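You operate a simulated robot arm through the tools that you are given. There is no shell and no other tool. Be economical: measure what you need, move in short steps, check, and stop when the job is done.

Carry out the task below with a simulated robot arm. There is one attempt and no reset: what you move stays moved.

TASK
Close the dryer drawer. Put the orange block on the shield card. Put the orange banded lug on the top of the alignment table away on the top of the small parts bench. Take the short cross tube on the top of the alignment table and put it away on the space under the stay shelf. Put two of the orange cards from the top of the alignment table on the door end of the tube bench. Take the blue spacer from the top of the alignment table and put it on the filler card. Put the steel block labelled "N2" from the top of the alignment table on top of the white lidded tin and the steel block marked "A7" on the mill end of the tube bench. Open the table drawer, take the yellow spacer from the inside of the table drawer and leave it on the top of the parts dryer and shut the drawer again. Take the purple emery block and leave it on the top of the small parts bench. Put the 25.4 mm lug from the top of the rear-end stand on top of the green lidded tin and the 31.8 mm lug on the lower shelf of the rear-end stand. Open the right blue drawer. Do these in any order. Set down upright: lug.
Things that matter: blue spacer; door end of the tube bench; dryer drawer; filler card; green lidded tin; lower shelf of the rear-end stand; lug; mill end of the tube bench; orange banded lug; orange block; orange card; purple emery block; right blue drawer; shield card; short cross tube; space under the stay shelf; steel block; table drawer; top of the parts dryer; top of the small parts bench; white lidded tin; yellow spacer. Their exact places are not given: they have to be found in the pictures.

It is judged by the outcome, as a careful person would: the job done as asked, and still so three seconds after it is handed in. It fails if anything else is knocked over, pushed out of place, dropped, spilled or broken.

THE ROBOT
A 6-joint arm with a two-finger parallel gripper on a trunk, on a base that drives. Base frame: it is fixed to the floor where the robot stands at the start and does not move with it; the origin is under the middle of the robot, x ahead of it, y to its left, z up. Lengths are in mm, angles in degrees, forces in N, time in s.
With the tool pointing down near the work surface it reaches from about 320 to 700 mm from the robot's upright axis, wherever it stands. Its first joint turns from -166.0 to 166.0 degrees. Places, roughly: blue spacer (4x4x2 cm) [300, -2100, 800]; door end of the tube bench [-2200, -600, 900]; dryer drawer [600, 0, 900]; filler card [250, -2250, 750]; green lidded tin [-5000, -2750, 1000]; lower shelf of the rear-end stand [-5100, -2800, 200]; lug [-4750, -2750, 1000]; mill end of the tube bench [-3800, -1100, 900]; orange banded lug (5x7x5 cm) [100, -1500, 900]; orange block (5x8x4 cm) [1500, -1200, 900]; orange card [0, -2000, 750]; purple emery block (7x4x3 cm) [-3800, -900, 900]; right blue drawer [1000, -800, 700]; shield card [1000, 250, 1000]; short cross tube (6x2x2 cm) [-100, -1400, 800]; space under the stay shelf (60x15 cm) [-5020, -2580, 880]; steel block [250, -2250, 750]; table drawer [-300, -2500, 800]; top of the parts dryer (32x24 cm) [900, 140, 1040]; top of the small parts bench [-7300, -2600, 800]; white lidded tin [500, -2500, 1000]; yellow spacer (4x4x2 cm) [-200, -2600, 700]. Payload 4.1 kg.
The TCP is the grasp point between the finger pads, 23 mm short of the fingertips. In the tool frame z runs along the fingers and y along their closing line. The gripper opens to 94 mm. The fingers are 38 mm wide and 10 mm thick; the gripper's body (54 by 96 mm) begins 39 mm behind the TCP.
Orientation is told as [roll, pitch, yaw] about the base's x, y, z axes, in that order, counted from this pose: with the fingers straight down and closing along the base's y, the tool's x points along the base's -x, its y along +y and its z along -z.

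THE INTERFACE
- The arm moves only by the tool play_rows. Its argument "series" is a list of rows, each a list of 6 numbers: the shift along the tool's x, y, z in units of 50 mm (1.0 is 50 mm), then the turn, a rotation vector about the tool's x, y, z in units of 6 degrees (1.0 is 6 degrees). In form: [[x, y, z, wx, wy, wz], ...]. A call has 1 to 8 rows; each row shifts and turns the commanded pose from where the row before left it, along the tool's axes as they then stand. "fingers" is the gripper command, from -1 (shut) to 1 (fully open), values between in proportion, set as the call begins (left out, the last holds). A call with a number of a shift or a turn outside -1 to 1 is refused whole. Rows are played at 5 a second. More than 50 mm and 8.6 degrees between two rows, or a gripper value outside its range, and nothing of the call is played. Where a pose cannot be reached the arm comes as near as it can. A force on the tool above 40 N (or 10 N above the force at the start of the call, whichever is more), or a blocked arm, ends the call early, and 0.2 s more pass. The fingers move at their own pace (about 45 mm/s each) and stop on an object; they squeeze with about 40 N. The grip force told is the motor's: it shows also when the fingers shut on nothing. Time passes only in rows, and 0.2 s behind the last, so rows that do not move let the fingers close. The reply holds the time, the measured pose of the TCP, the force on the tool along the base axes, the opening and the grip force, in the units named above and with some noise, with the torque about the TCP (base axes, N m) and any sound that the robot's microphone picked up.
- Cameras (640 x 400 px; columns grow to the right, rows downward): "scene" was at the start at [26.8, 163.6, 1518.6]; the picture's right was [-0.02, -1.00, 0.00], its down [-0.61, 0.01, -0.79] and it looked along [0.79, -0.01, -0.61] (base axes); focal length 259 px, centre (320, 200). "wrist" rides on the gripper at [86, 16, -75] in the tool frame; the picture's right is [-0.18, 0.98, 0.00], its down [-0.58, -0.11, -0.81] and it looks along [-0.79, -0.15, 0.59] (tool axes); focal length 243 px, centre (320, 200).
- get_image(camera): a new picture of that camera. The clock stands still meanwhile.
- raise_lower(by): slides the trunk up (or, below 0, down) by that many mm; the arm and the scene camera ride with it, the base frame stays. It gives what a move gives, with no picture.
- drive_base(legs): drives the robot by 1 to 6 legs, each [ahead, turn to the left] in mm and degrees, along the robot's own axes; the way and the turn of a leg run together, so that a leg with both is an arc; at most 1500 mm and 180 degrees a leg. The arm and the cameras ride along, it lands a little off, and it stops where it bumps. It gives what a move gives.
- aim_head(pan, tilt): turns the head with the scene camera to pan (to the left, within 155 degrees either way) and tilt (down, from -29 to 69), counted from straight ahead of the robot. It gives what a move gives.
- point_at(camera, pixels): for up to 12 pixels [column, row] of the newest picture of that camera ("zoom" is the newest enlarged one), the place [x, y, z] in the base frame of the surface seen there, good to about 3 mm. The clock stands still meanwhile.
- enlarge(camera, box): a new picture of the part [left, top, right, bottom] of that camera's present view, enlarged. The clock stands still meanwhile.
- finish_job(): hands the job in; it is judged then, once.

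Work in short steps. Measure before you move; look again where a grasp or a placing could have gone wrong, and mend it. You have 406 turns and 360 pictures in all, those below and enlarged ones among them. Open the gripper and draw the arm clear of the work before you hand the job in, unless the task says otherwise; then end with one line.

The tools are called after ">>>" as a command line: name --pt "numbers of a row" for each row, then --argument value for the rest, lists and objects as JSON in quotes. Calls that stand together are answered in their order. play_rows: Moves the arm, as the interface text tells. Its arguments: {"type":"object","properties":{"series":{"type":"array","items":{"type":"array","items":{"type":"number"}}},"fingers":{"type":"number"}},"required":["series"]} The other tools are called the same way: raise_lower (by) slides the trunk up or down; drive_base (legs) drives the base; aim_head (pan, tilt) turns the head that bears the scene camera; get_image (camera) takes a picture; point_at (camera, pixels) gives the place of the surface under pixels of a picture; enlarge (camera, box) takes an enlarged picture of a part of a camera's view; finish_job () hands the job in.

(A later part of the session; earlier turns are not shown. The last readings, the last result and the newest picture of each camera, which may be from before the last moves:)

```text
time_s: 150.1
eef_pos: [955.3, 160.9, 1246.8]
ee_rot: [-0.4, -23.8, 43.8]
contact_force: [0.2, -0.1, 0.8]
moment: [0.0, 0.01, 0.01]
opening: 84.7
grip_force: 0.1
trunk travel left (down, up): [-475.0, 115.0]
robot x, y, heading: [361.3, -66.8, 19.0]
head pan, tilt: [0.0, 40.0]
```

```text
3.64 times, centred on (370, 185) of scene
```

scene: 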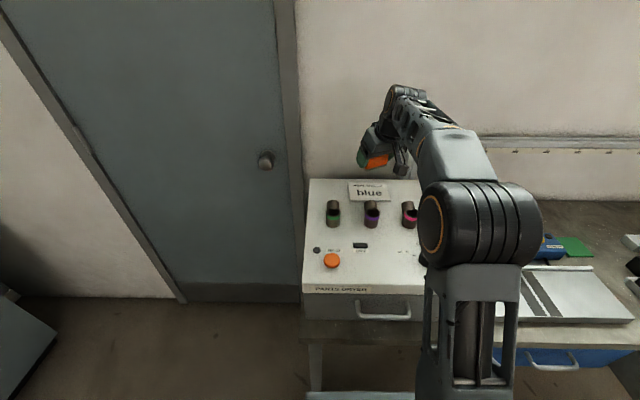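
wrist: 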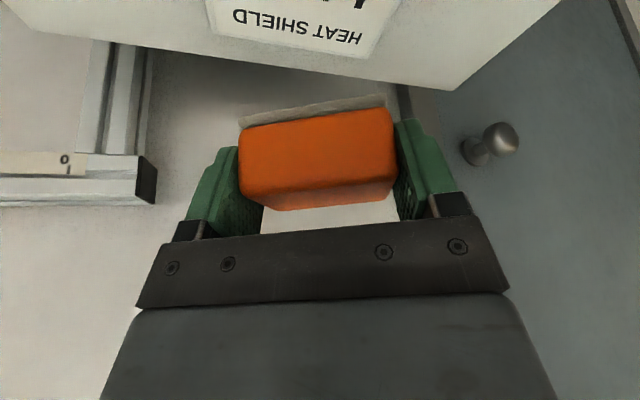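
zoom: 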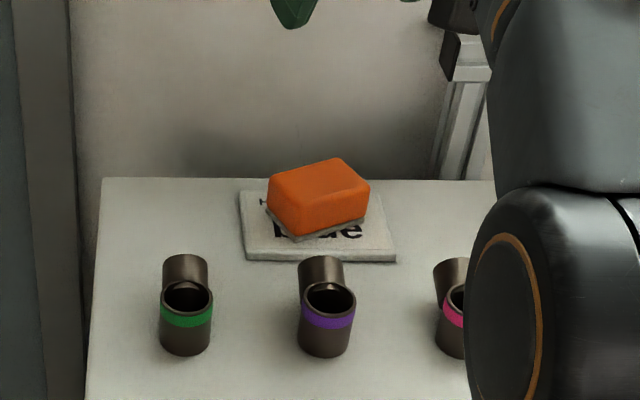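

Block sits flat on the card. Retract and untilt, then drive to the far-left side of the alignment table.

>>> play_rows --pt "0.4 -0.1 -0.8 0 1 0" --pt "0.85 -0.4 -0.2 0 1 0" --pt "0.85 -0.4 -0.2 0 1 0" --pt "0.85 -0.4 0 0 1 0" --pt "0.85 -0.4 0 0 0 0" --pt "0.85 -0.4 0 0 0 0"

>>> drive_base --legs '[[-270, 0], [0, -91], [1000, 0], [950, 0], [0, -90]]'

>>> aim_head --pan 0 --tilt 40

>>> get_image --camera "scene"

```text
time_s: 151.5
eef_pos: [847.9, -86.9, 1269.7]
ee_rot: [-0.5, 0.0, 43.6]
contact_force: [1.1, -0.6, 0.0]
moment: [0.01, 0.05, -0.03]
opening: 84.5
grip_force: 0.0
trunk travel left (down, up): [-475.0, 115.0]
robot x, y, heading: [360.1, -71.7, 19.4]
head pan, tilt: [0.0, 40.0]
```

```text
time_s: 170.5
eef_pos: [241.2, -1993.6, 1268.9]
ee_rot: [-0.4, 0.2, -136.9]
contact_force: [0.0, 0.3, 0.1]
moment: [0.0, 0.07, 0.0]
opening: 84.8
grip_force: 0.0
trunk travel left (down, up): [-475.0, 115.0]
robot x, y, heading: [730.2, -2016.2, -161.6]
head pan, tilt: [0.0, 40.0]
```

```text
time_s: 171.1
eef_pos: [241.4, -1992.9, 1269.7]
ee_rot: [-0.5, 0.1, -136.9]
contact_force: [0.1, 0.2, 0.9]
moment: [-0.01, 0.01, 0.0]
opening: 84.5
grip_force: 0.0
trunk travel left (down, up): [-475.0, 115.0]
robot x, y, heading: [731.8, -2014.2, -160.9]
head pan, tilt: [0.0, 40.0]
```

```text
296 pictures are left
```

scene: 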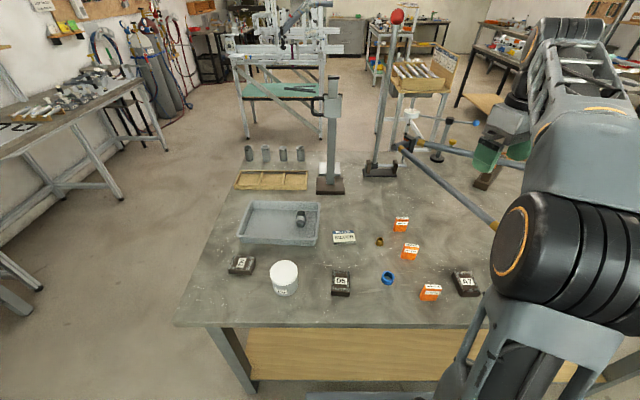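

>>> enlarge --camera "scene" --box '[200, 180, 500, 340]'

>>> point_at --camera "scene" --pixels '[[241, 262], [284, 275], [341, 280], [388, 277], [430, 290], [466, 281], [344, 237], [379, 241], [411, 250], [402, 223], [299, 217], [280, 225]]'

```text
2.13 times, centred on (350, 260) of scene
```

zoom: 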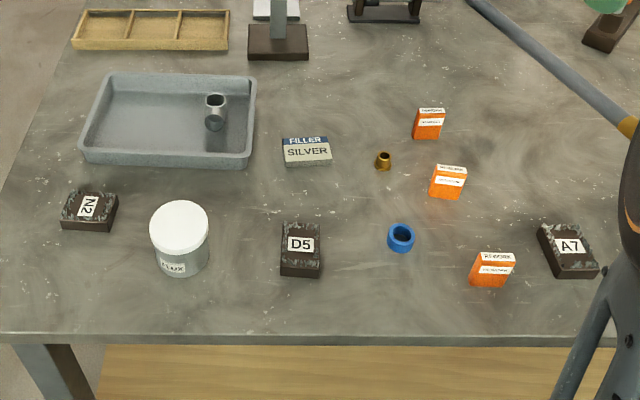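

```text
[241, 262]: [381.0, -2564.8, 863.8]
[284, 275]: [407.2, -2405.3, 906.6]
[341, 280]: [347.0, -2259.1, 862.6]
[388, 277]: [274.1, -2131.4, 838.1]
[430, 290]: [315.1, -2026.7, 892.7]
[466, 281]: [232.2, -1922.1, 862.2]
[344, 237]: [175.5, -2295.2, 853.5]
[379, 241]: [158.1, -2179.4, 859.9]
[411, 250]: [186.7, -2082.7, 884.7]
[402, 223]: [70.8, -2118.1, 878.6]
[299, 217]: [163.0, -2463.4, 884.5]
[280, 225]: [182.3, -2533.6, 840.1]
```

Everything is identified: N2 (241,262), tin (284,275), blue spacer (388,277), filler card (344,237), A7 (466,281), three orange cards. Measure precisely.

>>> enlarge --camera "scene" --box '[320, 210, 480, 310]'

>>> point_at --camera "zoom" --pixels '[[253, 263], [290, 263], [272, 250], [272, 276], [272, 290], [55, 95], [140, 95], [55, 135], [145, 130], [100, 100], [470, 300], [380, 325]]'

```text
4.00 times, centred on (400, 260) of scene
```

zoom: 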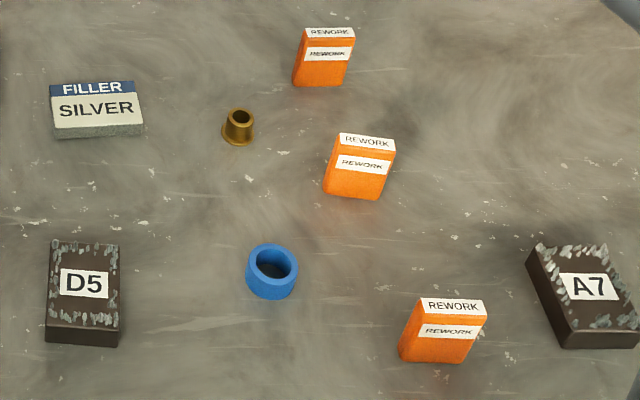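

```text
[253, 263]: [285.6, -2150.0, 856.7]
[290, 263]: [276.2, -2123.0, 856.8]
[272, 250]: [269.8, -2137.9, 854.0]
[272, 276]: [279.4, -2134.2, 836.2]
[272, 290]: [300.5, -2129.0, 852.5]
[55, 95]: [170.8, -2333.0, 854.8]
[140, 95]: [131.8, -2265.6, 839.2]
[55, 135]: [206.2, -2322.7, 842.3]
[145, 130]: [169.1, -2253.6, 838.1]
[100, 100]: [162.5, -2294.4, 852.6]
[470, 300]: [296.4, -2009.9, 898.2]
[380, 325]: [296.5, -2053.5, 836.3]
```

Spacer centre ≈ (282,-2136), top z 857; filler card centre ≈ (167,-2294), top 853. Align the tool, move over the spacer, descend partway.

>>> play_rows --pt "0 0 0 0 0 1" --pt "0 0 0 0 0 1" --pt "0 0 0 0 0 1" --pt "0 0 0 0 0 1" --pt "-0.04 0.99 0 0 0 0.1" --pt "-0.04 0.99 0 0 0 0" --pt "-0.04 0.99 0 0 0 0" --fingers 0.4

>>> play_rows --pt "0 0 1 0 0 0" --pt "0 0 1 0 0 0" --pt "0 0 1 0 0 0" --pt "0 0 1 0 0 0" --pt "0 0 1 0 0 0" --pt "0 0 1 0 0 0" --pt "0 0 0 0 0 0"

>>> get_image --camera "wrist"

>>> get_image --camera "scene"

```text
time_s: 172.7
eef_pos: [284.3, -2137.3, 1270.0]
ee_rot: [-0.3, -0.1, -161.5]
contact_force: [0.2, -0.1, 0.2]
moment: [0.0, -0.03, 0.02]
opening: 66.0
grip_force: 0.0
trunk travel left (down, up): [-475.0, 115.0]
robot x, y, heading: [729.6, -2022.6, -161.3]
head pan, tilt: [0.0, 40.0]
```

```text
time_s: 174.3
eef_pos: [282.5, -2134.1, 970.0]
ee_rot: [-0.4, -0.1, -161.6]
contact_force: [-0.2, 0.1, -0.7]
moment: [0.0, 0.01, 0.01]
opening: 66.1
grip_force: 0.1
trunk travel left (down, up): [-475.0, 115.0]
robot x, y, heading: [731.1, -2019.5, -161.1]
head pan, tilt: [0.0, 40.0]
```

```text
293 pictures are left
```

wrist: 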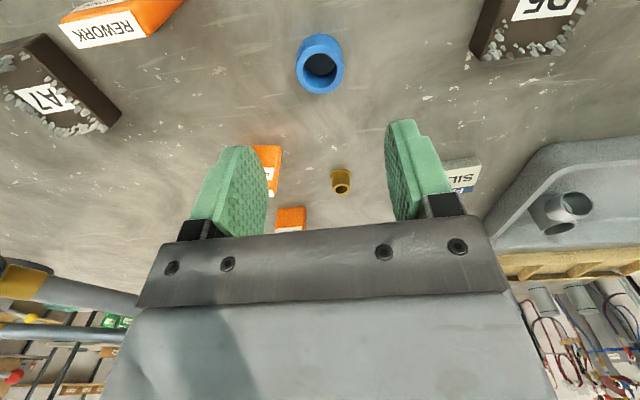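

```text
292 pictures are left
```

scene: 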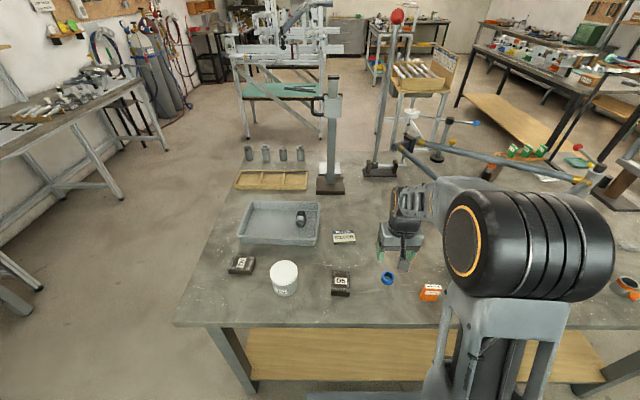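

Spacer at wrist (320,63) matches the TCP axis at that depth. Descend 107 mm and grip.

>>> play_rows --pt "0 0 0.9 0 0 0" --pt "0 0 0.9 0 0 0" --pt "0 0 0.3 0 0 0" --pt "0 0 0.03 0 0 0" --pt "0 0 0 0 0 0"

>>> play_rows --pt "0 0 0 0 0 0" --pt "0 0 0 0 0 0" --pt "0 0 0 0 0 0" --pt "0 0 0 0 0 0" --fingers -1

>>> play_rows --pt "0 0 -0.8 0 0 0" --pt "0 0 -0.8 0 0 0" --pt "0 0 0 0 0 0"

>>> get_image --camera "wrist"

```text
time_s: 175.5
eef_pos: [282.5, -2133.9, 863.3]
ee_rot: [-0.4, -0.2, -161.6]
contact_force: [2.2, 1.0, 18.3]
moment: [-0.6, -0.58, 0.06]
opening: 66.1
grip_force: 0.1
trunk travel left (down, up): [-475.0, 115.0]
robot x, y, heading: [730.1, -2015.3, -160.9]
head pan, tilt: [0.0, 40.0]
```

```text
time_s: 176.5
eef_pos: [281.5, -2133.6, 863.2]
ee_rot: [-0.4, -0.2, -161.5]
contact_force: [4.2, -12.1, 27.9]
moment: [-0.71, -0.7, -0.3]
opening: 34.5
grip_force: 40.1
trunk travel left (down, up): [-475.0, 115.0]
robot x, y, heading: [732.1, -2013.3, -161.3]
head pan, tilt: [0.0, 40.0]
```

```text
time_s: 177.3
eef_pos: [283.1, -2134.5, 941.7]
ee_rot: [-0.4, 0.0, -161.6]
contact_force: [0.7, 0.4, 0.3]
moment: [0.03, 0.01, 0.01]
opening: 34.6
grip_force: 39.6
trunk travel left (down, up): [-475.0, 115.0]
robot x, y, heading: [728.7, -2018.6, -161.1]
head pan, tilt: [0.0, 40.0]
```

```text
291 pictures are left
```

wrist: 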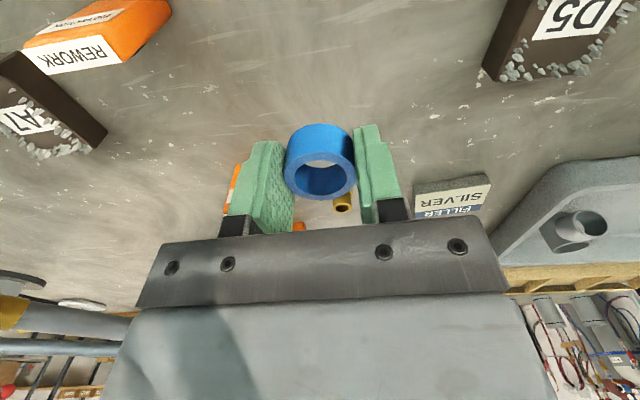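

Spacer held. Measure the filler card via wrist view and move above it.

>>> point_at --camera "wrist" --pixels '[[415, 188], [488, 176], [490, 202], [420, 213], [452, 195]]'

>>> play_rows --pt "-0.8 0.575 0 0 0 0" --pt "-0.8 0.575 0 0 0 0" --pt "-0.8 0.575 0 0 0 0" --pt "-0.8 0.575 0 0 0 0" --pt "0 0 0 0 0 0"

>>> get_image --camera "wrist"

```text
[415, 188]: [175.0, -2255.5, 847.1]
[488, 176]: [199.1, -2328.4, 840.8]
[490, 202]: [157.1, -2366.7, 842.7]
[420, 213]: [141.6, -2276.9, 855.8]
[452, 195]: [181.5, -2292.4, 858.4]
```

```text
time_s: 178.5
eef_pos: [169.0, -2295.6, 939.9]
ee_rot: [-0.4, -0.1, -161.6]
contact_force: [-0.3, -0.4, -0.2]
moment: [0.0, 0.03, -0.03]
opening: 34.7
grip_force: 40.0
trunk travel left (down, up): [-475.0, 115.0]
robot x, y, heading: [731.9, -2018.2, -161.5]
head pan, tilt: [0.0, 40.0]
```

```text
290 pictures are left
```

wrist: 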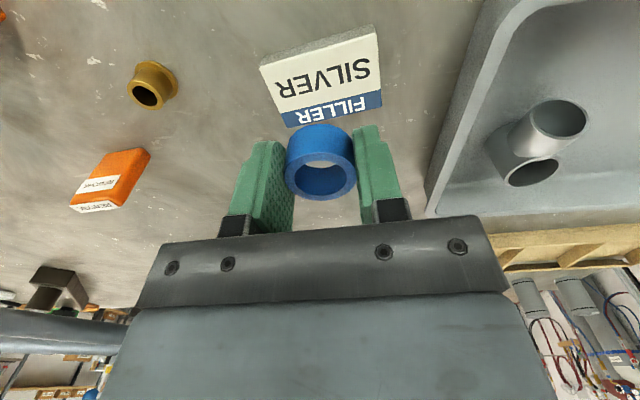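

Card is centred on the tool axis. Lower to near contact, then gently.

>>> play_rows --pt "0 0 0.6 0 0 0" --pt "0 0 0.48 0 0 0" --pt "0 0 0.04 0 0 0" --pt "0 0 0.04 0 0 0" --pt "0 0 0 0 0 0"

```text
time_s: 179.7
eef_pos: [165.6, -2294.2, 883.8]
ee_rot: [-0.3, 0.0, -161.5]
contact_force: [0.3, 0.3, -0.2]
moment: [0.03, 0.0, -0.05]
opening: 34.3
grip_force: 39.8
trunk travel left (down, up): [-475.0, 115.0]
robot x, y, heading: [730.9, -2016.2, -161.3]
head pan, tilt: [0.0, 40.0]
```

>>> play_rows --pt "0 0 0.04 0 0 0" --pt "0 0 0.04 0 0 0" --pt "0 0 0 0 0 0"

```text
time_s: 180.5
eef_pos: [166.8, -2293.2, 879.7]
ee_rot: [-0.4, -0.1, -161.6]
contact_force: [-0.4, 0.9, 0.2]
moment: [0.0, -0.01, -0.02]
opening: 34.5
grip_force: 40.4
trunk travel left (down, up): [-475.0, 115.0]
robot x, y, heading: [728.5, -2012.0, -161.3]
head pan, tilt: [0.0, 40.0]
```

>>> play_rows --pt "0 0 0.04 0 0 0" --pt "0 0 0.03 0 0 0" --pt "0 0 0 0 0 0"

>>> get_image --camera "wrist"

```text
time_s: 181.3
eef_pos: [166.6, -2292.7, 878.2]
ee_rot: [-0.3, -0.5, -161.4]
contact_force: [0.7, -1.5, 22.4]
moment: [-0.2, -0.2, -0.01]
opening: 34.6
grip_force: 40.0
trunk travel left (down, up): [-475.0, 115.0]
robot x, y, heading: [729.0, -2015.2, -161.3]
head pan, tilt: [0.0, 40.0]
```

```text
289 pictures are left
```

wrist: 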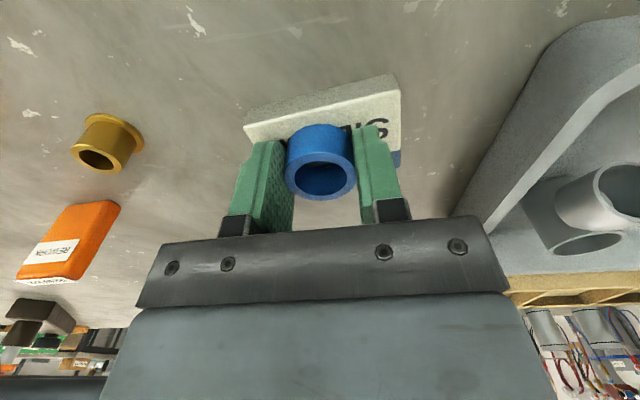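

Contact. Ease 1.5 mm, release, lift.

>>> play_rows --pt "0 0 -0.03 0 0 0" --pt "0 0 0 0 0 0"

>>> play_rows --pt "0 0 0 0 0 0" --pt "0 0 0 0 0 0" --pt "0 0 0 0 0 0" --pt "0 0 -0.5 0 0 0" --pt "0 0 -1 0 0 0" --pt "0 0 -1 0 0 0" --fingers 0.3

>>> get_image --camera "wrist"

```text
time_s: 181.9
eef_pos: [167.9, -2292.4, 878.8]
ee_rot: [-0.4, -0.2, -161.6]
contact_force: [-4.1, -2.6, 20.6]
moment: [-0.33, -0.03, -0.06]
opening: 34.3
grip_force: 40.2
trunk travel left (down, up): [-475.0, 115.0]
robot x, y, heading: [734.8, -2015.4, -161.0]
head pan, tilt: [0.0, 40.0]
```

```text
time_s: 183.3
eef_pos: [168.2, -2294.9, 1002.2]
ee_rot: [-0.4, 0.0, -161.5]
contact_force: [-0.5, 0.8, 0.0]
moment: [0.03, 0.01, -0.01]
opening: 61.1
grip_force: 0.2
trunk travel left (down, up): [-475.0, 115.0]
robot x, y, heading: [727.2, -2017.4, -161.0]
head pan, tilt: [0.0, 40.0]
```

```text
288 pictures are left
```

wrist: 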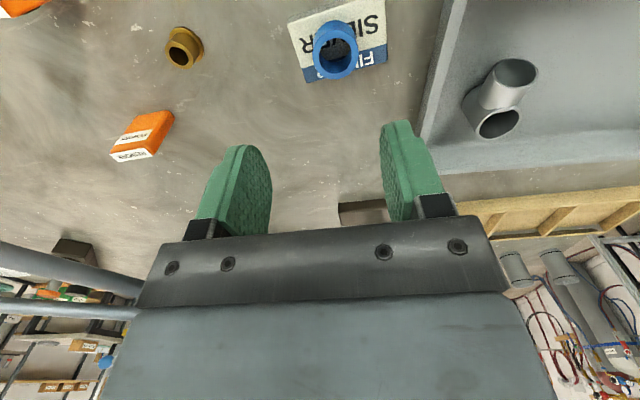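

Spacer is on the card. Next N2: enlarge it and the tin for measures.

>>> enlarge --camera "scene" --box '[210, 230, 330, 310]'

>>> point_at --camera "zoom" --pixels '[[118, 145], [228, 145], [90, 195], [215, 205], [160, 172], [390, 170], [390, 230], [330, 200], [455, 200], [150, 215], [225, 190], [280, 80]]'

```text
5.00 times, centred on (270, 270) of scene
```

zoom: 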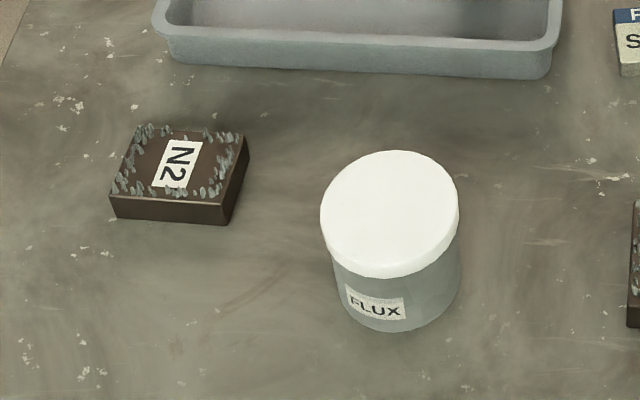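

```text
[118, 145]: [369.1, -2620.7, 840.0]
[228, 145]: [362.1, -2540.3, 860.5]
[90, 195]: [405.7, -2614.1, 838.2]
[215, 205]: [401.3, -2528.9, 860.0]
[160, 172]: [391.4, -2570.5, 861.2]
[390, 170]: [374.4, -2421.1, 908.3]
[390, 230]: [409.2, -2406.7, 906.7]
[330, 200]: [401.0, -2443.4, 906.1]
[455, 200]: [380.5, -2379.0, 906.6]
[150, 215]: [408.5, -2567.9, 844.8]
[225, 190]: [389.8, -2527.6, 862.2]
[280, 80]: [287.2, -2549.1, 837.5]
```

>>> point_at --camera "zoom" --pixels '[[222, 200], [118, 195], [140, 132], [238, 142], [230, 170], [128, 165], [178, 135], [170, 196]]'

>>> play_rows --pt "0.332 0.924 0 0 0 0" --pt "0.332 0.924 0 0 0 0" --pt "0.332 0.924 0 0 0 0" --pt "0.332 0.924 0 0 0 0" --pt "0.332 0.924 0 0 0 0" --pt "0.332 0.924 0 0 0 0" --pt "0.332 0.924 0 0 0 0" --pt "0 0 0 0 0 0" --fingers 1

>>> get_image --camera "wrist"

```text
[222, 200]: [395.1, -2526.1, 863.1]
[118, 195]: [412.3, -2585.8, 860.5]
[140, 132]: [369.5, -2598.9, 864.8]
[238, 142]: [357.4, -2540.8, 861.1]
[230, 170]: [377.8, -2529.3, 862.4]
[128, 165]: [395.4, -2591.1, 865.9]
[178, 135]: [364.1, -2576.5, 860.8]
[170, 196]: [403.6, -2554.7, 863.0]
```

```text
time_s: 185.1
eef_pos: [381.0, -2564.1, 1000.7]
ee_rot: [-0.4, -0.2, -161.7]
contact_force: [0.1, 0.2, 0.0]
moment: [0.02, 0.0, 0.06]
opening: 94.2
grip_force: 0.0
trunk travel left (down, up): [-475.0, 115.0]
robot x, y, heading: [726.5, -2017.1, -161.2]
head pan, tilt: [0.0, 40.0]
```

```text
286 pictures are left
```

wrist: 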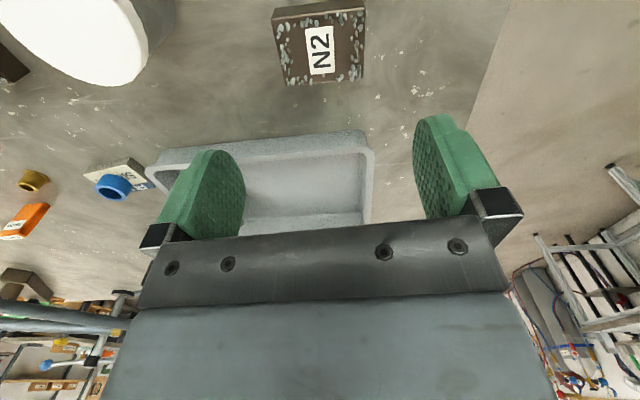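

N2 centred under the tool. Descend to 865 and grip, lift.

>>> play_rows --pt "0.05 0 0.9 0 0 0" --pt "0 0 0.9 0 0 0" --pt "0 0 0.7 0 0 0" --pt "0 0 0.2 0 0 0" --pt "0 0 0 0 0 0"

>>> play_rows --pt "0 0 0 0 0 0" --pt "0 0 0 0 0 0" --pt "0 0 0 0 0 0" --pt "0 0 0 0 0 0" --pt "0 0 -0.5 0 0 0" --pt "0 0 -0.9 0 0 0" --pt "0 0 -0.9 0 0 0" --fingers -1

>>> get_image --camera "wrist"

```text
time_s: 186.3
eef_pos: [382.0, -2561.0, 866.3]
ee_rot: [-0.5, -0.1, -161.6]
contact_force: [0.0, 0.6, 0.2]
moment: [-0.03, 0.02, -0.02]
opening: 93.9
grip_force: 0.0
trunk travel left (down, up): [-475.0, 115.0]
robot x, y, heading: [730.9, -2015.7, -161.1]
head pan, tilt: [0.0, 40.0]
```

```text
time_s: 187.9
eef_pos: [381.4, -2561.9, 980.1]
ee_rot: [-0.5, 0.0, -161.6]
contact_force: [0.1, 0.2, -6.9]
moment: [-0.01, 0.01, 0.02]
opening: 70.1
grip_force: 40.0
trunk travel left (down, up): [-475.0, 115.0]
robot x, y, heading: [727.2, -2017.1, -160.9]
head pan, tilt: [0.0, 40.0]
```

```text
285 pictures are left
```

wrist: 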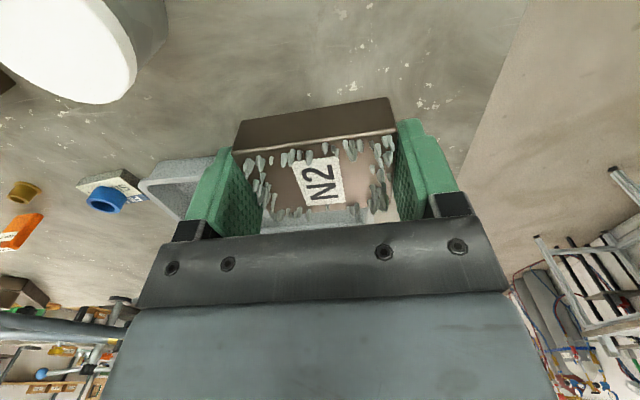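

Held. Move over the tin lid (397,-2409).

>>> play_rows --pt "0.315 -0.7 0 0 0 0" --pt "0.315 -0.7 0 0 0 0" --pt "0.315 -0.7 0 0 0 0" --pt "0.315 -0.7 0 0 0 0" --pt "0 0 0 0 0 0"

>>> get_image --camera "wrist"

>>> enlarge --camera "scene" --box '[210, 200, 370, 320]'

```text
time_s: 189.1
eef_pos: [398.0, -2409.6, 979.7]
ee_rot: [-0.4, -0.1, -161.5]
contact_force: [0.5, 0.0, -6.3]
moment: [0.02, -0.04, -0.03]
opening: 69.9
grip_force: 39.9
trunk travel left (down, up): [-475.0, 115.0]
robot x, y, heading: [730.1, -2015.2, -161.1]
head pan, tilt: [0.0, 40.0]
```

```text
284 pictures are left
```

wrist: 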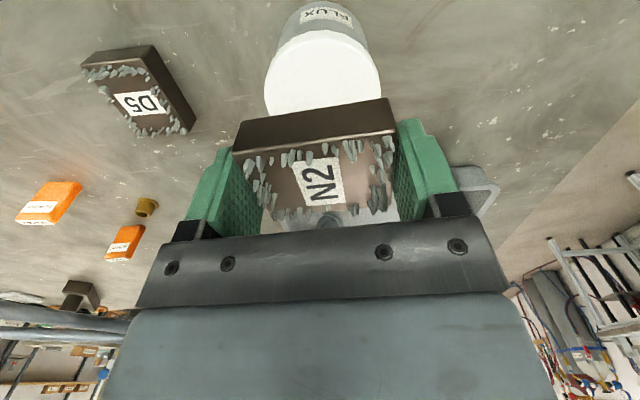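

```text
3.33 times, centred on (290, 260) of scene
```

zoom: 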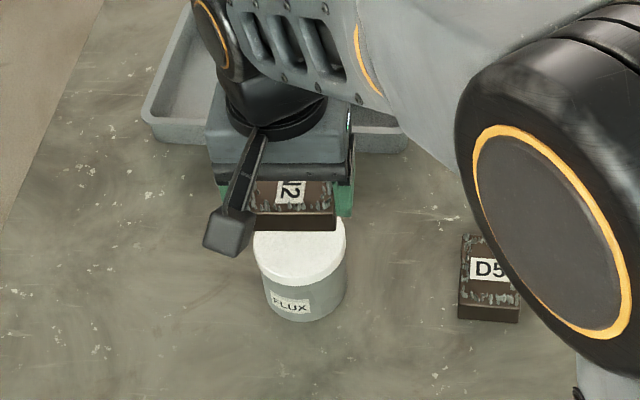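

>>> point_at --camera "wrist" --pixels '[[323, 36], [270, 85], [376, 85], [290, 50], [356, 50], [323, 80]]'

```text
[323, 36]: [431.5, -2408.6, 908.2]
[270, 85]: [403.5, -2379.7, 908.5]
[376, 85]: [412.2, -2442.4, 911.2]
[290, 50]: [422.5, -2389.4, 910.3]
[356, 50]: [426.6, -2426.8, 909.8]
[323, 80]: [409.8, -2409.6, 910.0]
```

Lid is centred, top z≈909. Lower and creep to contact.

>>> play_rows --pt "0 0 0.5 0 0 0" --pt "0 0 0.24 0 0 0" --pt "0 0 0.03 0 0 0" --pt "0 0 0.03 0 0 0" --pt "0 0 0 0 0 0"

>>> play_rows --pt "0 0 0.03 0 0 0" --pt "0 0 0.03 0 0 0" --pt "0 0 0 0 0 0"

```text
time_s: 190.3
eef_pos: [397.5, -2410.8, 939.0]
ee_rot: [-0.4, -0.1, -161.5]
contact_force: [0.1, 0.7, -6.4]
moment: [0.01, 0.01, 0.0]
opening: 69.6
grip_force: 40.1
trunk travel left (down, up): [-475.0, 115.0]
robot x, y, heading: [730.3, -2015.5, -161.0]
head pan, tilt: [0.0, 40.0]
```

```text
time_s: 191.1
eef_pos: [397.0, -2410.8, 938.8]
ee_rot: [-0.3, 0.0, -161.4]
contact_force: [-0.1, 0.3, -7.9]
moment: [0.01, -0.01, -0.05]
opening: 69.6
grip_force: 40.2
trunk travel left (down, up): [-475.0, 115.0]
robot x, y, heading: [732.1, -2015.4, -161.3]
head pan, tilt: [0.0, 40.0]
```

>>> play_rows --pt "0 0 0.03 0 0 0" --pt "0 0 0.03 0 0 0" --pt "0 0 0 0 0 0"

```text
time_s: 191.9
eef_pos: [397.2, -2410.3, 934.6]
ee_rot: [-0.4, -0.1, -161.6]
contact_force: [0.2, -1.4, -1.4]
moment: [-0.18, -0.08, 0.01]
opening: 69.7
grip_force: 39.7
trunk travel left (down, up): [-475.0, 115.0]
robot x, y, heading: [729.4, -2013.9, -161.3]
head pan, tilt: [0.0, 40.0]
```

Weight is coming off (contact). One more mm, then release and lift.

>>> play_rows --pt "0 0 0.02 0 0 0" --pt "0 0 0 0 0 0"

>>> play_rows --pt "0 0 0 0 0 0" --pt "0 0 0 0 0 0" --pt "0 0 0 0 0 0" --pt "0 0 -0.5 0 0 0" --pt "0 0 -1 0 0 0" --pt "0 0 -1 0 0 0" --fingers 1

>>> get_image --camera "wrist"

```text
time_s: 192.5
eef_pos: [397.9, -2411.6, 934.4]
ee_rot: [-0.4, -0.2, -161.6]
contact_force: [-1.2, -2.5, 8.5]
moment: [-0.06, -0.23, 0.03]
opening: 69.9
grip_force: 39.9
trunk travel left (down, up): [-475.0, 115.0]
robot x, y, heading: [730.5, -2014.7, -161.4]
head pan, tilt: [0.0, 40.0]
```

```text
time_s: 193.9
eef_pos: [398.8, -2410.1, 1059.6]
ee_rot: [-0.4, -0.1, -161.5]
contact_force: [-1.2, 0.9, 0.5]
moment: [0.03, -0.02, 0.01]
opening: 94.2
grip_force: 0.0
trunk travel left (down, up): [-475.0, 115.0]
robot x, y, heading: [728.0, -2012.3, -161.1]
head pan, tilt: [0.0, 40.0]
```

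```text
282 pictures are left
```

wrist: 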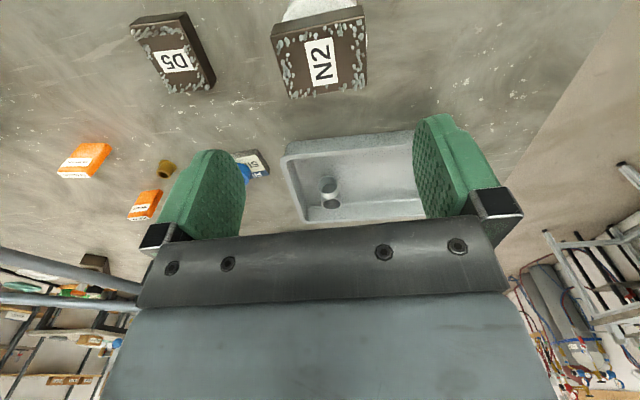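

N2 rests on the tin. Now the nearest orange card: measure it.

>>> aim_head --pan 15 --tilt 45

>>> get_image --camera "scene"

```text
time_s: 194.7
eef_pos: [397.9, -2410.7, 1060.7]
ee_rot: [-0.4, -0.2, -161.5]
contact_force: [0.8, 0.0, 0.3]
moment: [0.0, 0.01, 0.02]
opening: 93.7
grip_force: 0.0
trunk travel left (down, up): [-475.0, 115.0]
robot x, y, heading: [728.8, -2016.5, -161.2]
head pan, tilt: [15.0, 45.0]
```

```text
281 pictures are left
```

scene: 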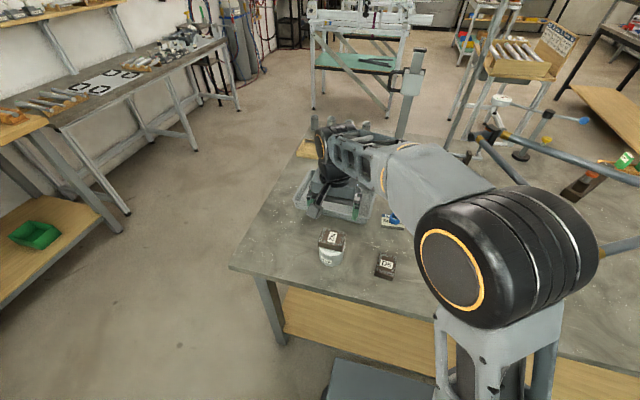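

>>> play_rows --pt "0.1 -0.97 0 0 0 0" --pt "0.1 -0.97 0 0 0 0" --pt "0.1 -0.97 0 0 0 0" --pt "0.1 -0.97 0 0 0 0" --pt "0.1 -0.97 0 0 0 0" --pt "0.1 -0.97 0 0 0 0" --pt "0.1 -0.97 0 0 0 0" --pt "0.1 -0.97 0 0 0 0"

>>> get_image --camera "wrist"

```text
time_s: 196.5
eef_pos: [313.4, -2027.9, 1060.3]
ee_rot: [-0.4, -0.1, -161.6]
contact_force: [-0.3, 0.5, 0.2]
moment: [0.01, -0.03, 0.0]
opening: 94.4
grip_force: 0.1
trunk travel left (down, up): [-475.0, 115.0]
robot x, y, heading: [730.9, -2018.7, -161.2]
head pan, tilt: [15.0, 45.0]
```

```text
280 pictures are left
```

wrist: 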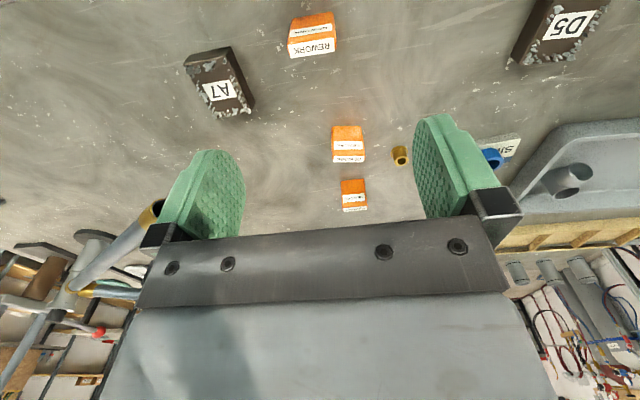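

>>> enlarge --camera "wrist" --box '[270, 0, 360, 70]'

>>> point_at --camera "zoom" --pixels '[[130, 280], [165, 360], [450, 250], [440, 330], [300, 300], [300, 345], [150, 300], [445, 275]]'

```text
5.71 times, centred on (315, 35) of wrist
```

zoom: 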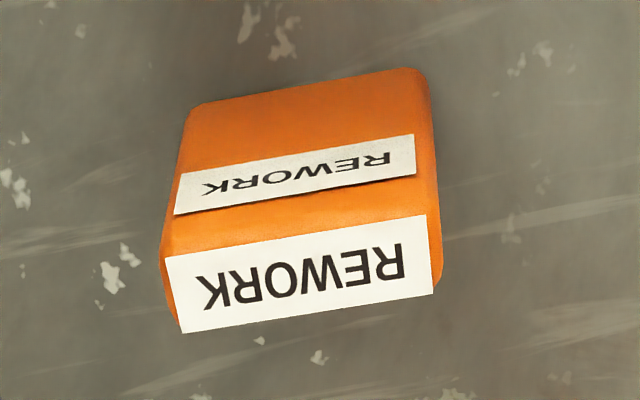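

```text
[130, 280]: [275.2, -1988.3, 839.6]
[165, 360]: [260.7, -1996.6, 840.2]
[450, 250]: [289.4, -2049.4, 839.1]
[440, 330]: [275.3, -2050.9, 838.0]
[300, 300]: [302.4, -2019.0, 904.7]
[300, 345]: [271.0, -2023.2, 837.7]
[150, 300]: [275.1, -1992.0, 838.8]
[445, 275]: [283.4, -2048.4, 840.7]
```

>>> point_at --camera "zoom" --pixels '[[178, 265], [418, 225], [424, 285], [190, 322], [300, 275], [195, 120], [415, 80], [300, 230]]'

```text
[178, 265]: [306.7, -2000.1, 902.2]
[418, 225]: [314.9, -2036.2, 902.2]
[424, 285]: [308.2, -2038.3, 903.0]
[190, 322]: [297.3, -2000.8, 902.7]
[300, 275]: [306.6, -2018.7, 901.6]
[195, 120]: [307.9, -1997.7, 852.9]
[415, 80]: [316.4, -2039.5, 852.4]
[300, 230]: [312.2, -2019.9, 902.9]
```

Card: top z 902, centre (306,-2019), 42 wide × ~14 thick, standing. Align yaw, descend and grip by its width.

>>> play_rows --pt "0 0 0 0 0 0.96" --pt "-0.1 -0.2 0.8 0 0 0" --pt "0 0 0.9 0 0 0" --pt "0 0 0.9 0 0 0" --pt "0 0 0.9 0 0 0" --pt "0 0 0.14 0 0 0" --pt "0 0 0 0 0 0"

>>> get_image --camera "wrist"

```text
time_s: 198.1
eef_pos: [305.3, -2020.3, 878.9]
ee_rot: [-0.4, -0.1, -167.3]
contact_force: [0.0, 0.3, -0.1]
moment: [0.0, -0.01, -0.01]
opening: 94.2
grip_force: 0.1
trunk travel left (down, up): [-475.0, 115.0]
robot x, y, heading: [730.5, -2014.2, -161.4]
head pan, tilt: [15.0, 45.0]
```

```text
278 pictures are left
```

wrist: 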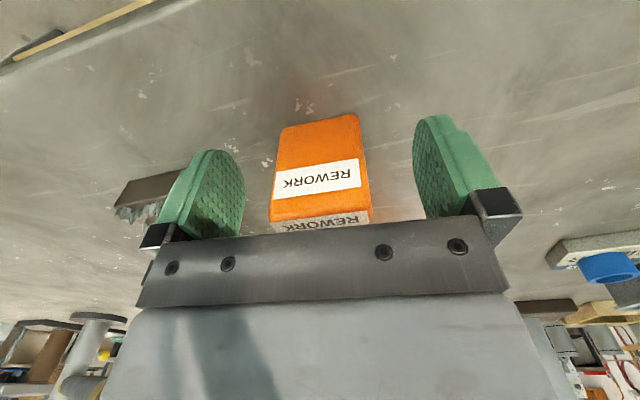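

Card between the fingers. Close and lift.

>>> play_rows --pt "0 0 0 0 0 0" --pt "0 0 0 0 0 0" --pt "0 0 0 0 0 0" --pt "0 0 0 0 0 0" --pt "0 0 0 0 0 0" --pt "0 0 -0.6 0 0 0" --pt "0 0 -0.9 0 0 0" --pt "0 0 -0.9 0 0 0" --fingers -1

>>> play_rows --pt "0.5 0 -0.85 0 0 0" --pt "0.5 0 -0.85 0 0 0" --pt "0.5 0 -0.85 0 0 0" --pt "0.5 0 -0.8 0 0 0"

>>> get_image --camera "wrist"

>>> aim_head --pan -30 --tilt 15

>>> get_image --camera "scene"

```text
time_s: 199.9
eef_pos: [306.8, -2021.0, 999.3]
ee_rot: [-0.4, 0.0, -167.2]
contact_force: [0.4, 0.2, -0.1]
moment: [0.01, 0.02, -0.04]
opening: 43.8
grip_force: 40.2
trunk travel left (down, up): [-475.0, 115.0]
robot x, y, heading: [728.0, -2013.0, -161.1]
head pan, tilt: [15.0, 45.0]
```

```text
time_s: 200.9
eef_pos: [404.5, -1998.7, 1166.5]
ee_rot: [-0.5, 0.0, -167.4]
contact_force: [1.0, -0.1, -0.1]
moment: [0.02, 0.03, -0.01]
opening: 43.6
grip_force: 39.9
trunk travel left (down, up): [-475.0, 115.0]
robot x, y, heading: [728.6, -2014.9, -161.1]
head pan, tilt: [15.0, 45.0]
```

```text
277 pictures are left
```

wrist: 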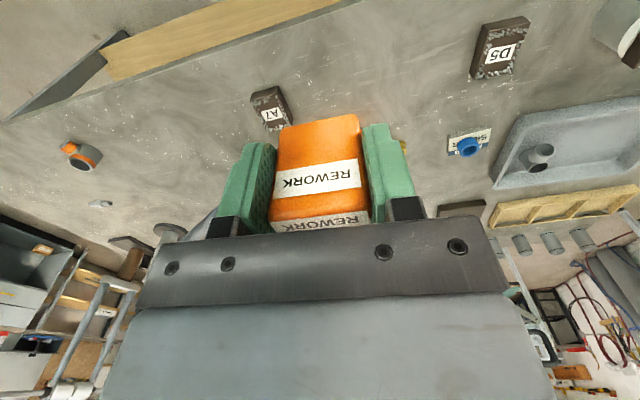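

```text
time_s: 202.0
eef_pos: [404.5, -2000.2, 1166.5]
ee_rot: [-0.5, -0.1, -167.4]
contact_force: [-0.1, 0.6, -1.0]
moment: [-0.03, 0.01, -0.02]
opening: 43.2
grip_force: 40.4
trunk travel left (down, up): [-475.0, 115.0]
robot x, y, heading: [727.0, -2016.8, -161.1]
head pan, tilt: [-30.0, 15.0]
```

```text
276 pictures are left
```

scene: 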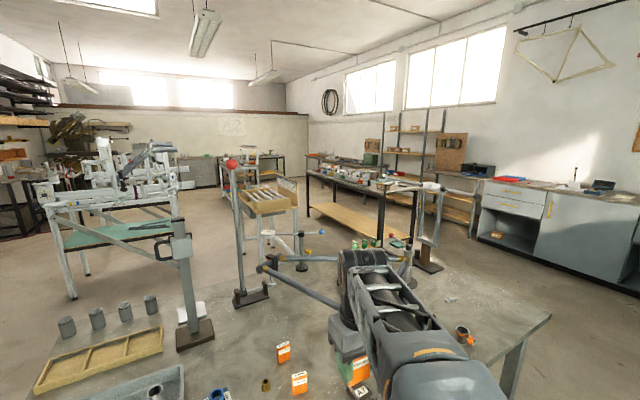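

>>> point_at --camera "scene" --pixels '[[306, 173], [382, 194], [415, 187], [378, 260], [308, 218], [330, 158], [350, 180], [470, 235], [600, 285], [295, 210], [262, 235], [540, 330]]'

>>> enlarge --camera "scene" --box '[200, 130, 480, 290]'

```text
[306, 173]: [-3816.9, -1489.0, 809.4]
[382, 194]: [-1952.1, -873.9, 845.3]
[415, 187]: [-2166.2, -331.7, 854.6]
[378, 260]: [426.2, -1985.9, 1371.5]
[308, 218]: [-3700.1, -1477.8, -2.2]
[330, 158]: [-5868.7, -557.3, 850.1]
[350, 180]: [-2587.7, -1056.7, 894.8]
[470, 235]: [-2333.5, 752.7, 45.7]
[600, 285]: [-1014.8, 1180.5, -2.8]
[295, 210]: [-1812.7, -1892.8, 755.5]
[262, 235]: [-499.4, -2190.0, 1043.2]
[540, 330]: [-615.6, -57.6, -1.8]
```

```text
2.29 times, centred on (340, 210) of scene
```

zoom: 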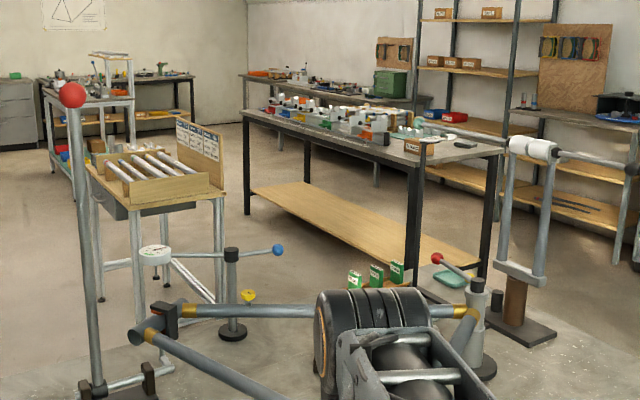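

Tube bench: in my bench coordinates s −350…225, t −2741…−4706; its door end faces me. Drive there with the card.

>>> drive_base --legs '[[0, -90], [1000, 0], [560, 0], [0, 69.3], [1000, 0], [850, 0]]'

>>> aim_head --pan 10 --tilt 35

>>> get_image --camera "scene"

```text
time_s: 225.8
eef_pos: [-1920.7, -338.5, 1166.8]
ee_rot: [-0.3, -0.1, 171.8]
contact_force: [-0.3, 0.5, 0.7]
moment: [0.02, 0.0, -0.02]
opening: 43.0
grip_force: 39.9
trunk travel left (down, up): [-475.0, 115.0]
robot x, y, heading: [-1625.1, -474.9, 178.1]
head pan, tilt: [-30.0, 15.0]
```

```text
time_s: 226.8
eef_pos: [-1920.4, -339.7, 1166.9]
ee_rot: [-0.4, -0.1, 171.8]
contact_force: [0.0, -0.3, -0.6]
moment: [-0.07, 0.01, 0.03]
opening: 42.9
grip_force: 39.9
trunk travel left (down, up): [-475.0, 115.0]
robot x, y, heading: [-1620.9, -473.5, 178.1]
head pan, tilt: [10.0, 35.0]
```

```text
274 pictures are left
```

scene: 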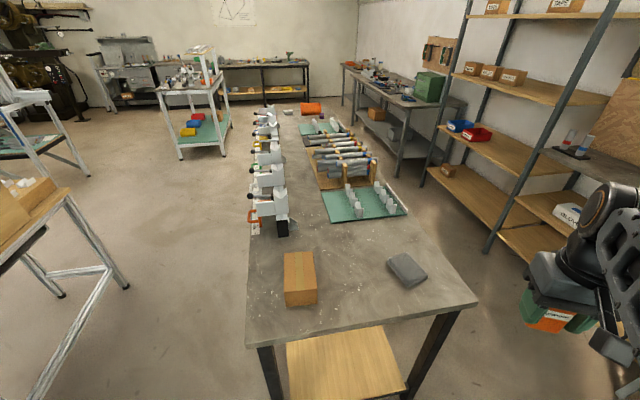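

>>> point_at --camera "scene" --pixels '[[300, 250], [300, 300], [315, 290], [407, 270], [355, 280], [350, 320], [440, 300], [250, 335], [350, 245], [370, 290], [395, 280], [325, 215]]'

>>> drive_base --legs '[[0, 20.5]]'

>>> get_image --camera "scene"

```text
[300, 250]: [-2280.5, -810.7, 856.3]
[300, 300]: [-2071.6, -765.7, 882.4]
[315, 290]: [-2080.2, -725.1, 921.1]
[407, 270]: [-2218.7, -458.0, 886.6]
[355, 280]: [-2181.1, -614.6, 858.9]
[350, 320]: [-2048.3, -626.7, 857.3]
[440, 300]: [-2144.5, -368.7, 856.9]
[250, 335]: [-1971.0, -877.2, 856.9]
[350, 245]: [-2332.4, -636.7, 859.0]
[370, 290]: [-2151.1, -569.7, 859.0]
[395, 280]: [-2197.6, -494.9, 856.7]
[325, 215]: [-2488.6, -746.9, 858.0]
```

```text
time_s: 228.3
eef_pos: [-1948.4, -452.4, 1167.0]
ee_rot: [-0.4, -0.2, -167.7]
contact_force: [-0.1, -0.1, 0.6]
moment: [0.02, -0.03, 0.0]
opening: 43.2
grip_force: 39.6
trunk travel left (down, up): [-475.0, 115.0]
robot x, y, heading: [-1627.2, -468.2, -161.4]
head pan, tilt: [10.0, 35.0]
```

```text
273 pictures are left
```

scene: 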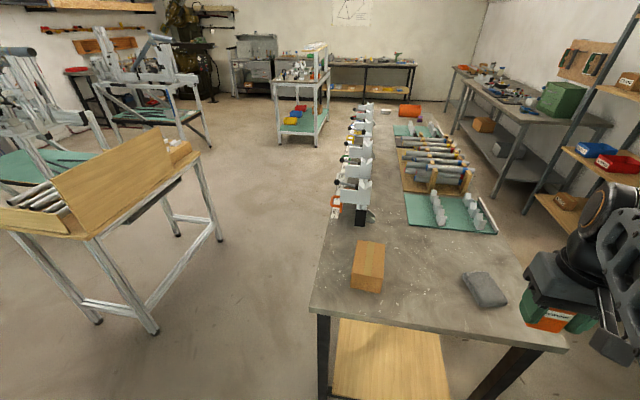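

Bench top z=858. Place the first card at (-2200,-650), free between the brown block and the cloth.

>>> play_rows --pt "-0.823 0.4 0 0 0 0" --pt "-0.823 0.4 0 0 0 0" --pt "-0.823 0.4 0 0 0 0" --pt "-0.823 0.4 0 0 0 0" --pt "-0.823 0.4 0 0 0 0" --pt "-0.823 0.4 0 0 0 0" --pt "-0.823 0.4 0 0 0 0"

>>> play_rows --pt "0 0 0.95 0 0 0" --pt "0 0 0.95 0 0 0" --pt "0 0 0.95 0 0 0" --pt "0 0 0.95 0 0 0" --pt "0 0 0.95 0 0 0" --pt "0 0 0.45 0 0 0" --pt "0 0 0 0 0 0"

>>> get_image --camera "wrist"

```text
time_s: 229.9
eef_pos: [-2201.0, -652.4, 1164.1]
ee_rot: [-0.5, 0.0, -167.7]
contact_force: [0.4, -0.3, -0.5]
moment: [-0.03, 0.0, -0.02]
opening: 42.9
grip_force: 39.5
trunk travel left (down, up): [-475.0, 115.0]
robot x, y, heading: [-1624.4, -470.0, -161.3]
head pan, tilt: [10.0, 35.0]
```

```text
time_s: 231.5
eef_pos: [-2201.3, -649.4, 907.2]
ee_rot: [-0.4, -0.1, -167.7]
contact_force: [0.1, -0.2, -0.5]
moment: [0.01, -0.02, -0.02]
opening: 43.0
grip_force: 39.6
trunk travel left (down, up): [-475.0, 115.0]
robot x, y, heading: [-1617.4, -471.1, -161.4]
head pan, tilt: [10.0, 35.0]
```

```text
272 pictures are left
```

wrist: 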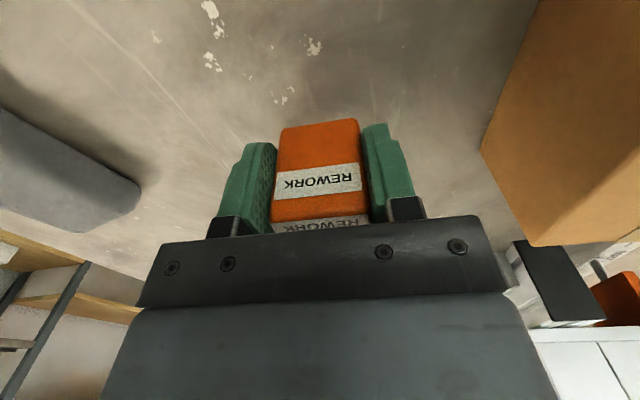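

Lower gently until contact.

>>> play_rows --pt "0 0 0.05 0 0 0" --pt "0 0 0.05 0 0 0" --pt "0 0 0.03 0 0 0" --pt "0 0 0 0 0 0"

>>> play_rows --pt "0 0 0.02 0 0 0" --pt "0 0 0.02 0 0 0" --pt "0 0 0 0 0 0"

```text
time_s: 232.5
eef_pos: [-2200.6, -648.5, 900.2]
ee_rot: [-0.4, -0.1, -167.6]
contact_force: [-1.1, 0.1, -0.3]
moment: [0.0, -0.01, 0.03]
opening: 43.2
grip_force: 39.7
trunk travel left (down, up): [-475.0, 115.0]
robot x, y, heading: [-1622.4, -470.2, -161.6]
head pan, tilt: [10.0, 35.0]
```

```text
time_s: 233.3
eef_pos: [-2201.3, -647.7, 899.9]
ee_rot: [-0.4, -0.1, -167.7]
contact_force: [-0.7, 0.1, 5.3]
moment: [-0.12, 0.0, 0.0]
opening: 43.2
grip_force: 40.1
trunk travel left (down, up): [-475.0, 115.0]
robot x, y, heading: [-1623.8, -471.1, -161.4]
head pan, tilt: [10.0, 35.0]
```

>>> play_rows --pt "0 0 0 0 0 0" --pt "0 0 0 0 0 0" --pt "0 0 0 0 0 0" --pt "0 0 -0.5 0 0 0" --pt "0 0 -1 0 0 0" --pt "0 0 -1 0 0 0" --pt "0 0 -1 0 0 0" --pt "0 0 -1 0 0 0" --fingers 0.6

>>> play_rows --pt "0.9 0 -0.3 0 0 0" --pt "0.9 0 -0.3 0 0 0" --pt "0.9 0 -0.3 0 0 0" --pt "0.9 0 -0.3 0 0 0" --pt "0.9 0 -0.3 0 0 0"

>>> get_image --camera "scene"

```text
time_s: 235.1
eef_pos: [-2198.1, -650.7, 1123.5]
ee_rot: [-0.5, 0.0, -167.7]
contact_force: [-0.6, -0.3, 0.3]
moment: [0.0, 0.0, 0.02]
opening: 75.1
grip_force: 0.1
trunk travel left (down, up): [-475.0, 115.0]
robot x, y, heading: [-1625.8, -472.7, -161.6]
head pan, tilt: [10.0, 35.0]
```

```text
time_s: 236.3
eef_pos: [-1978.8, -603.4, 1198.0]
ee_rot: [-0.4, 0.0, -167.6]
contact_force: [1.1, -0.3, -0.7]
moment: [-0.01, -0.01, -0.01]
opening: 74.8
grip_force: 0.1
trunk travel left (down, up): [-475.0, 115.0]
robot x, y, heading: [-1623.0, -468.2, -161.8]
head pan, tilt: [10.0, 35.0]
```

```text
271 pictures are left
```

scene: 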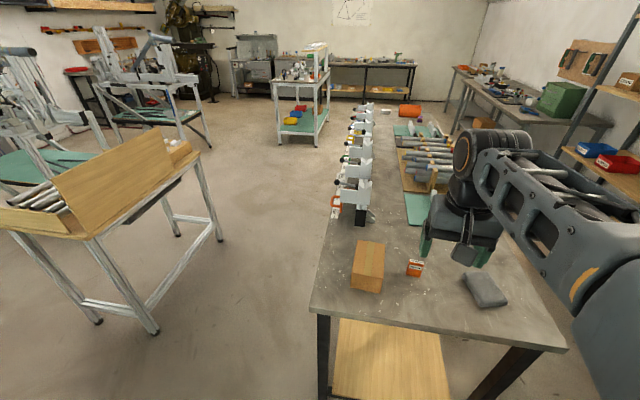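

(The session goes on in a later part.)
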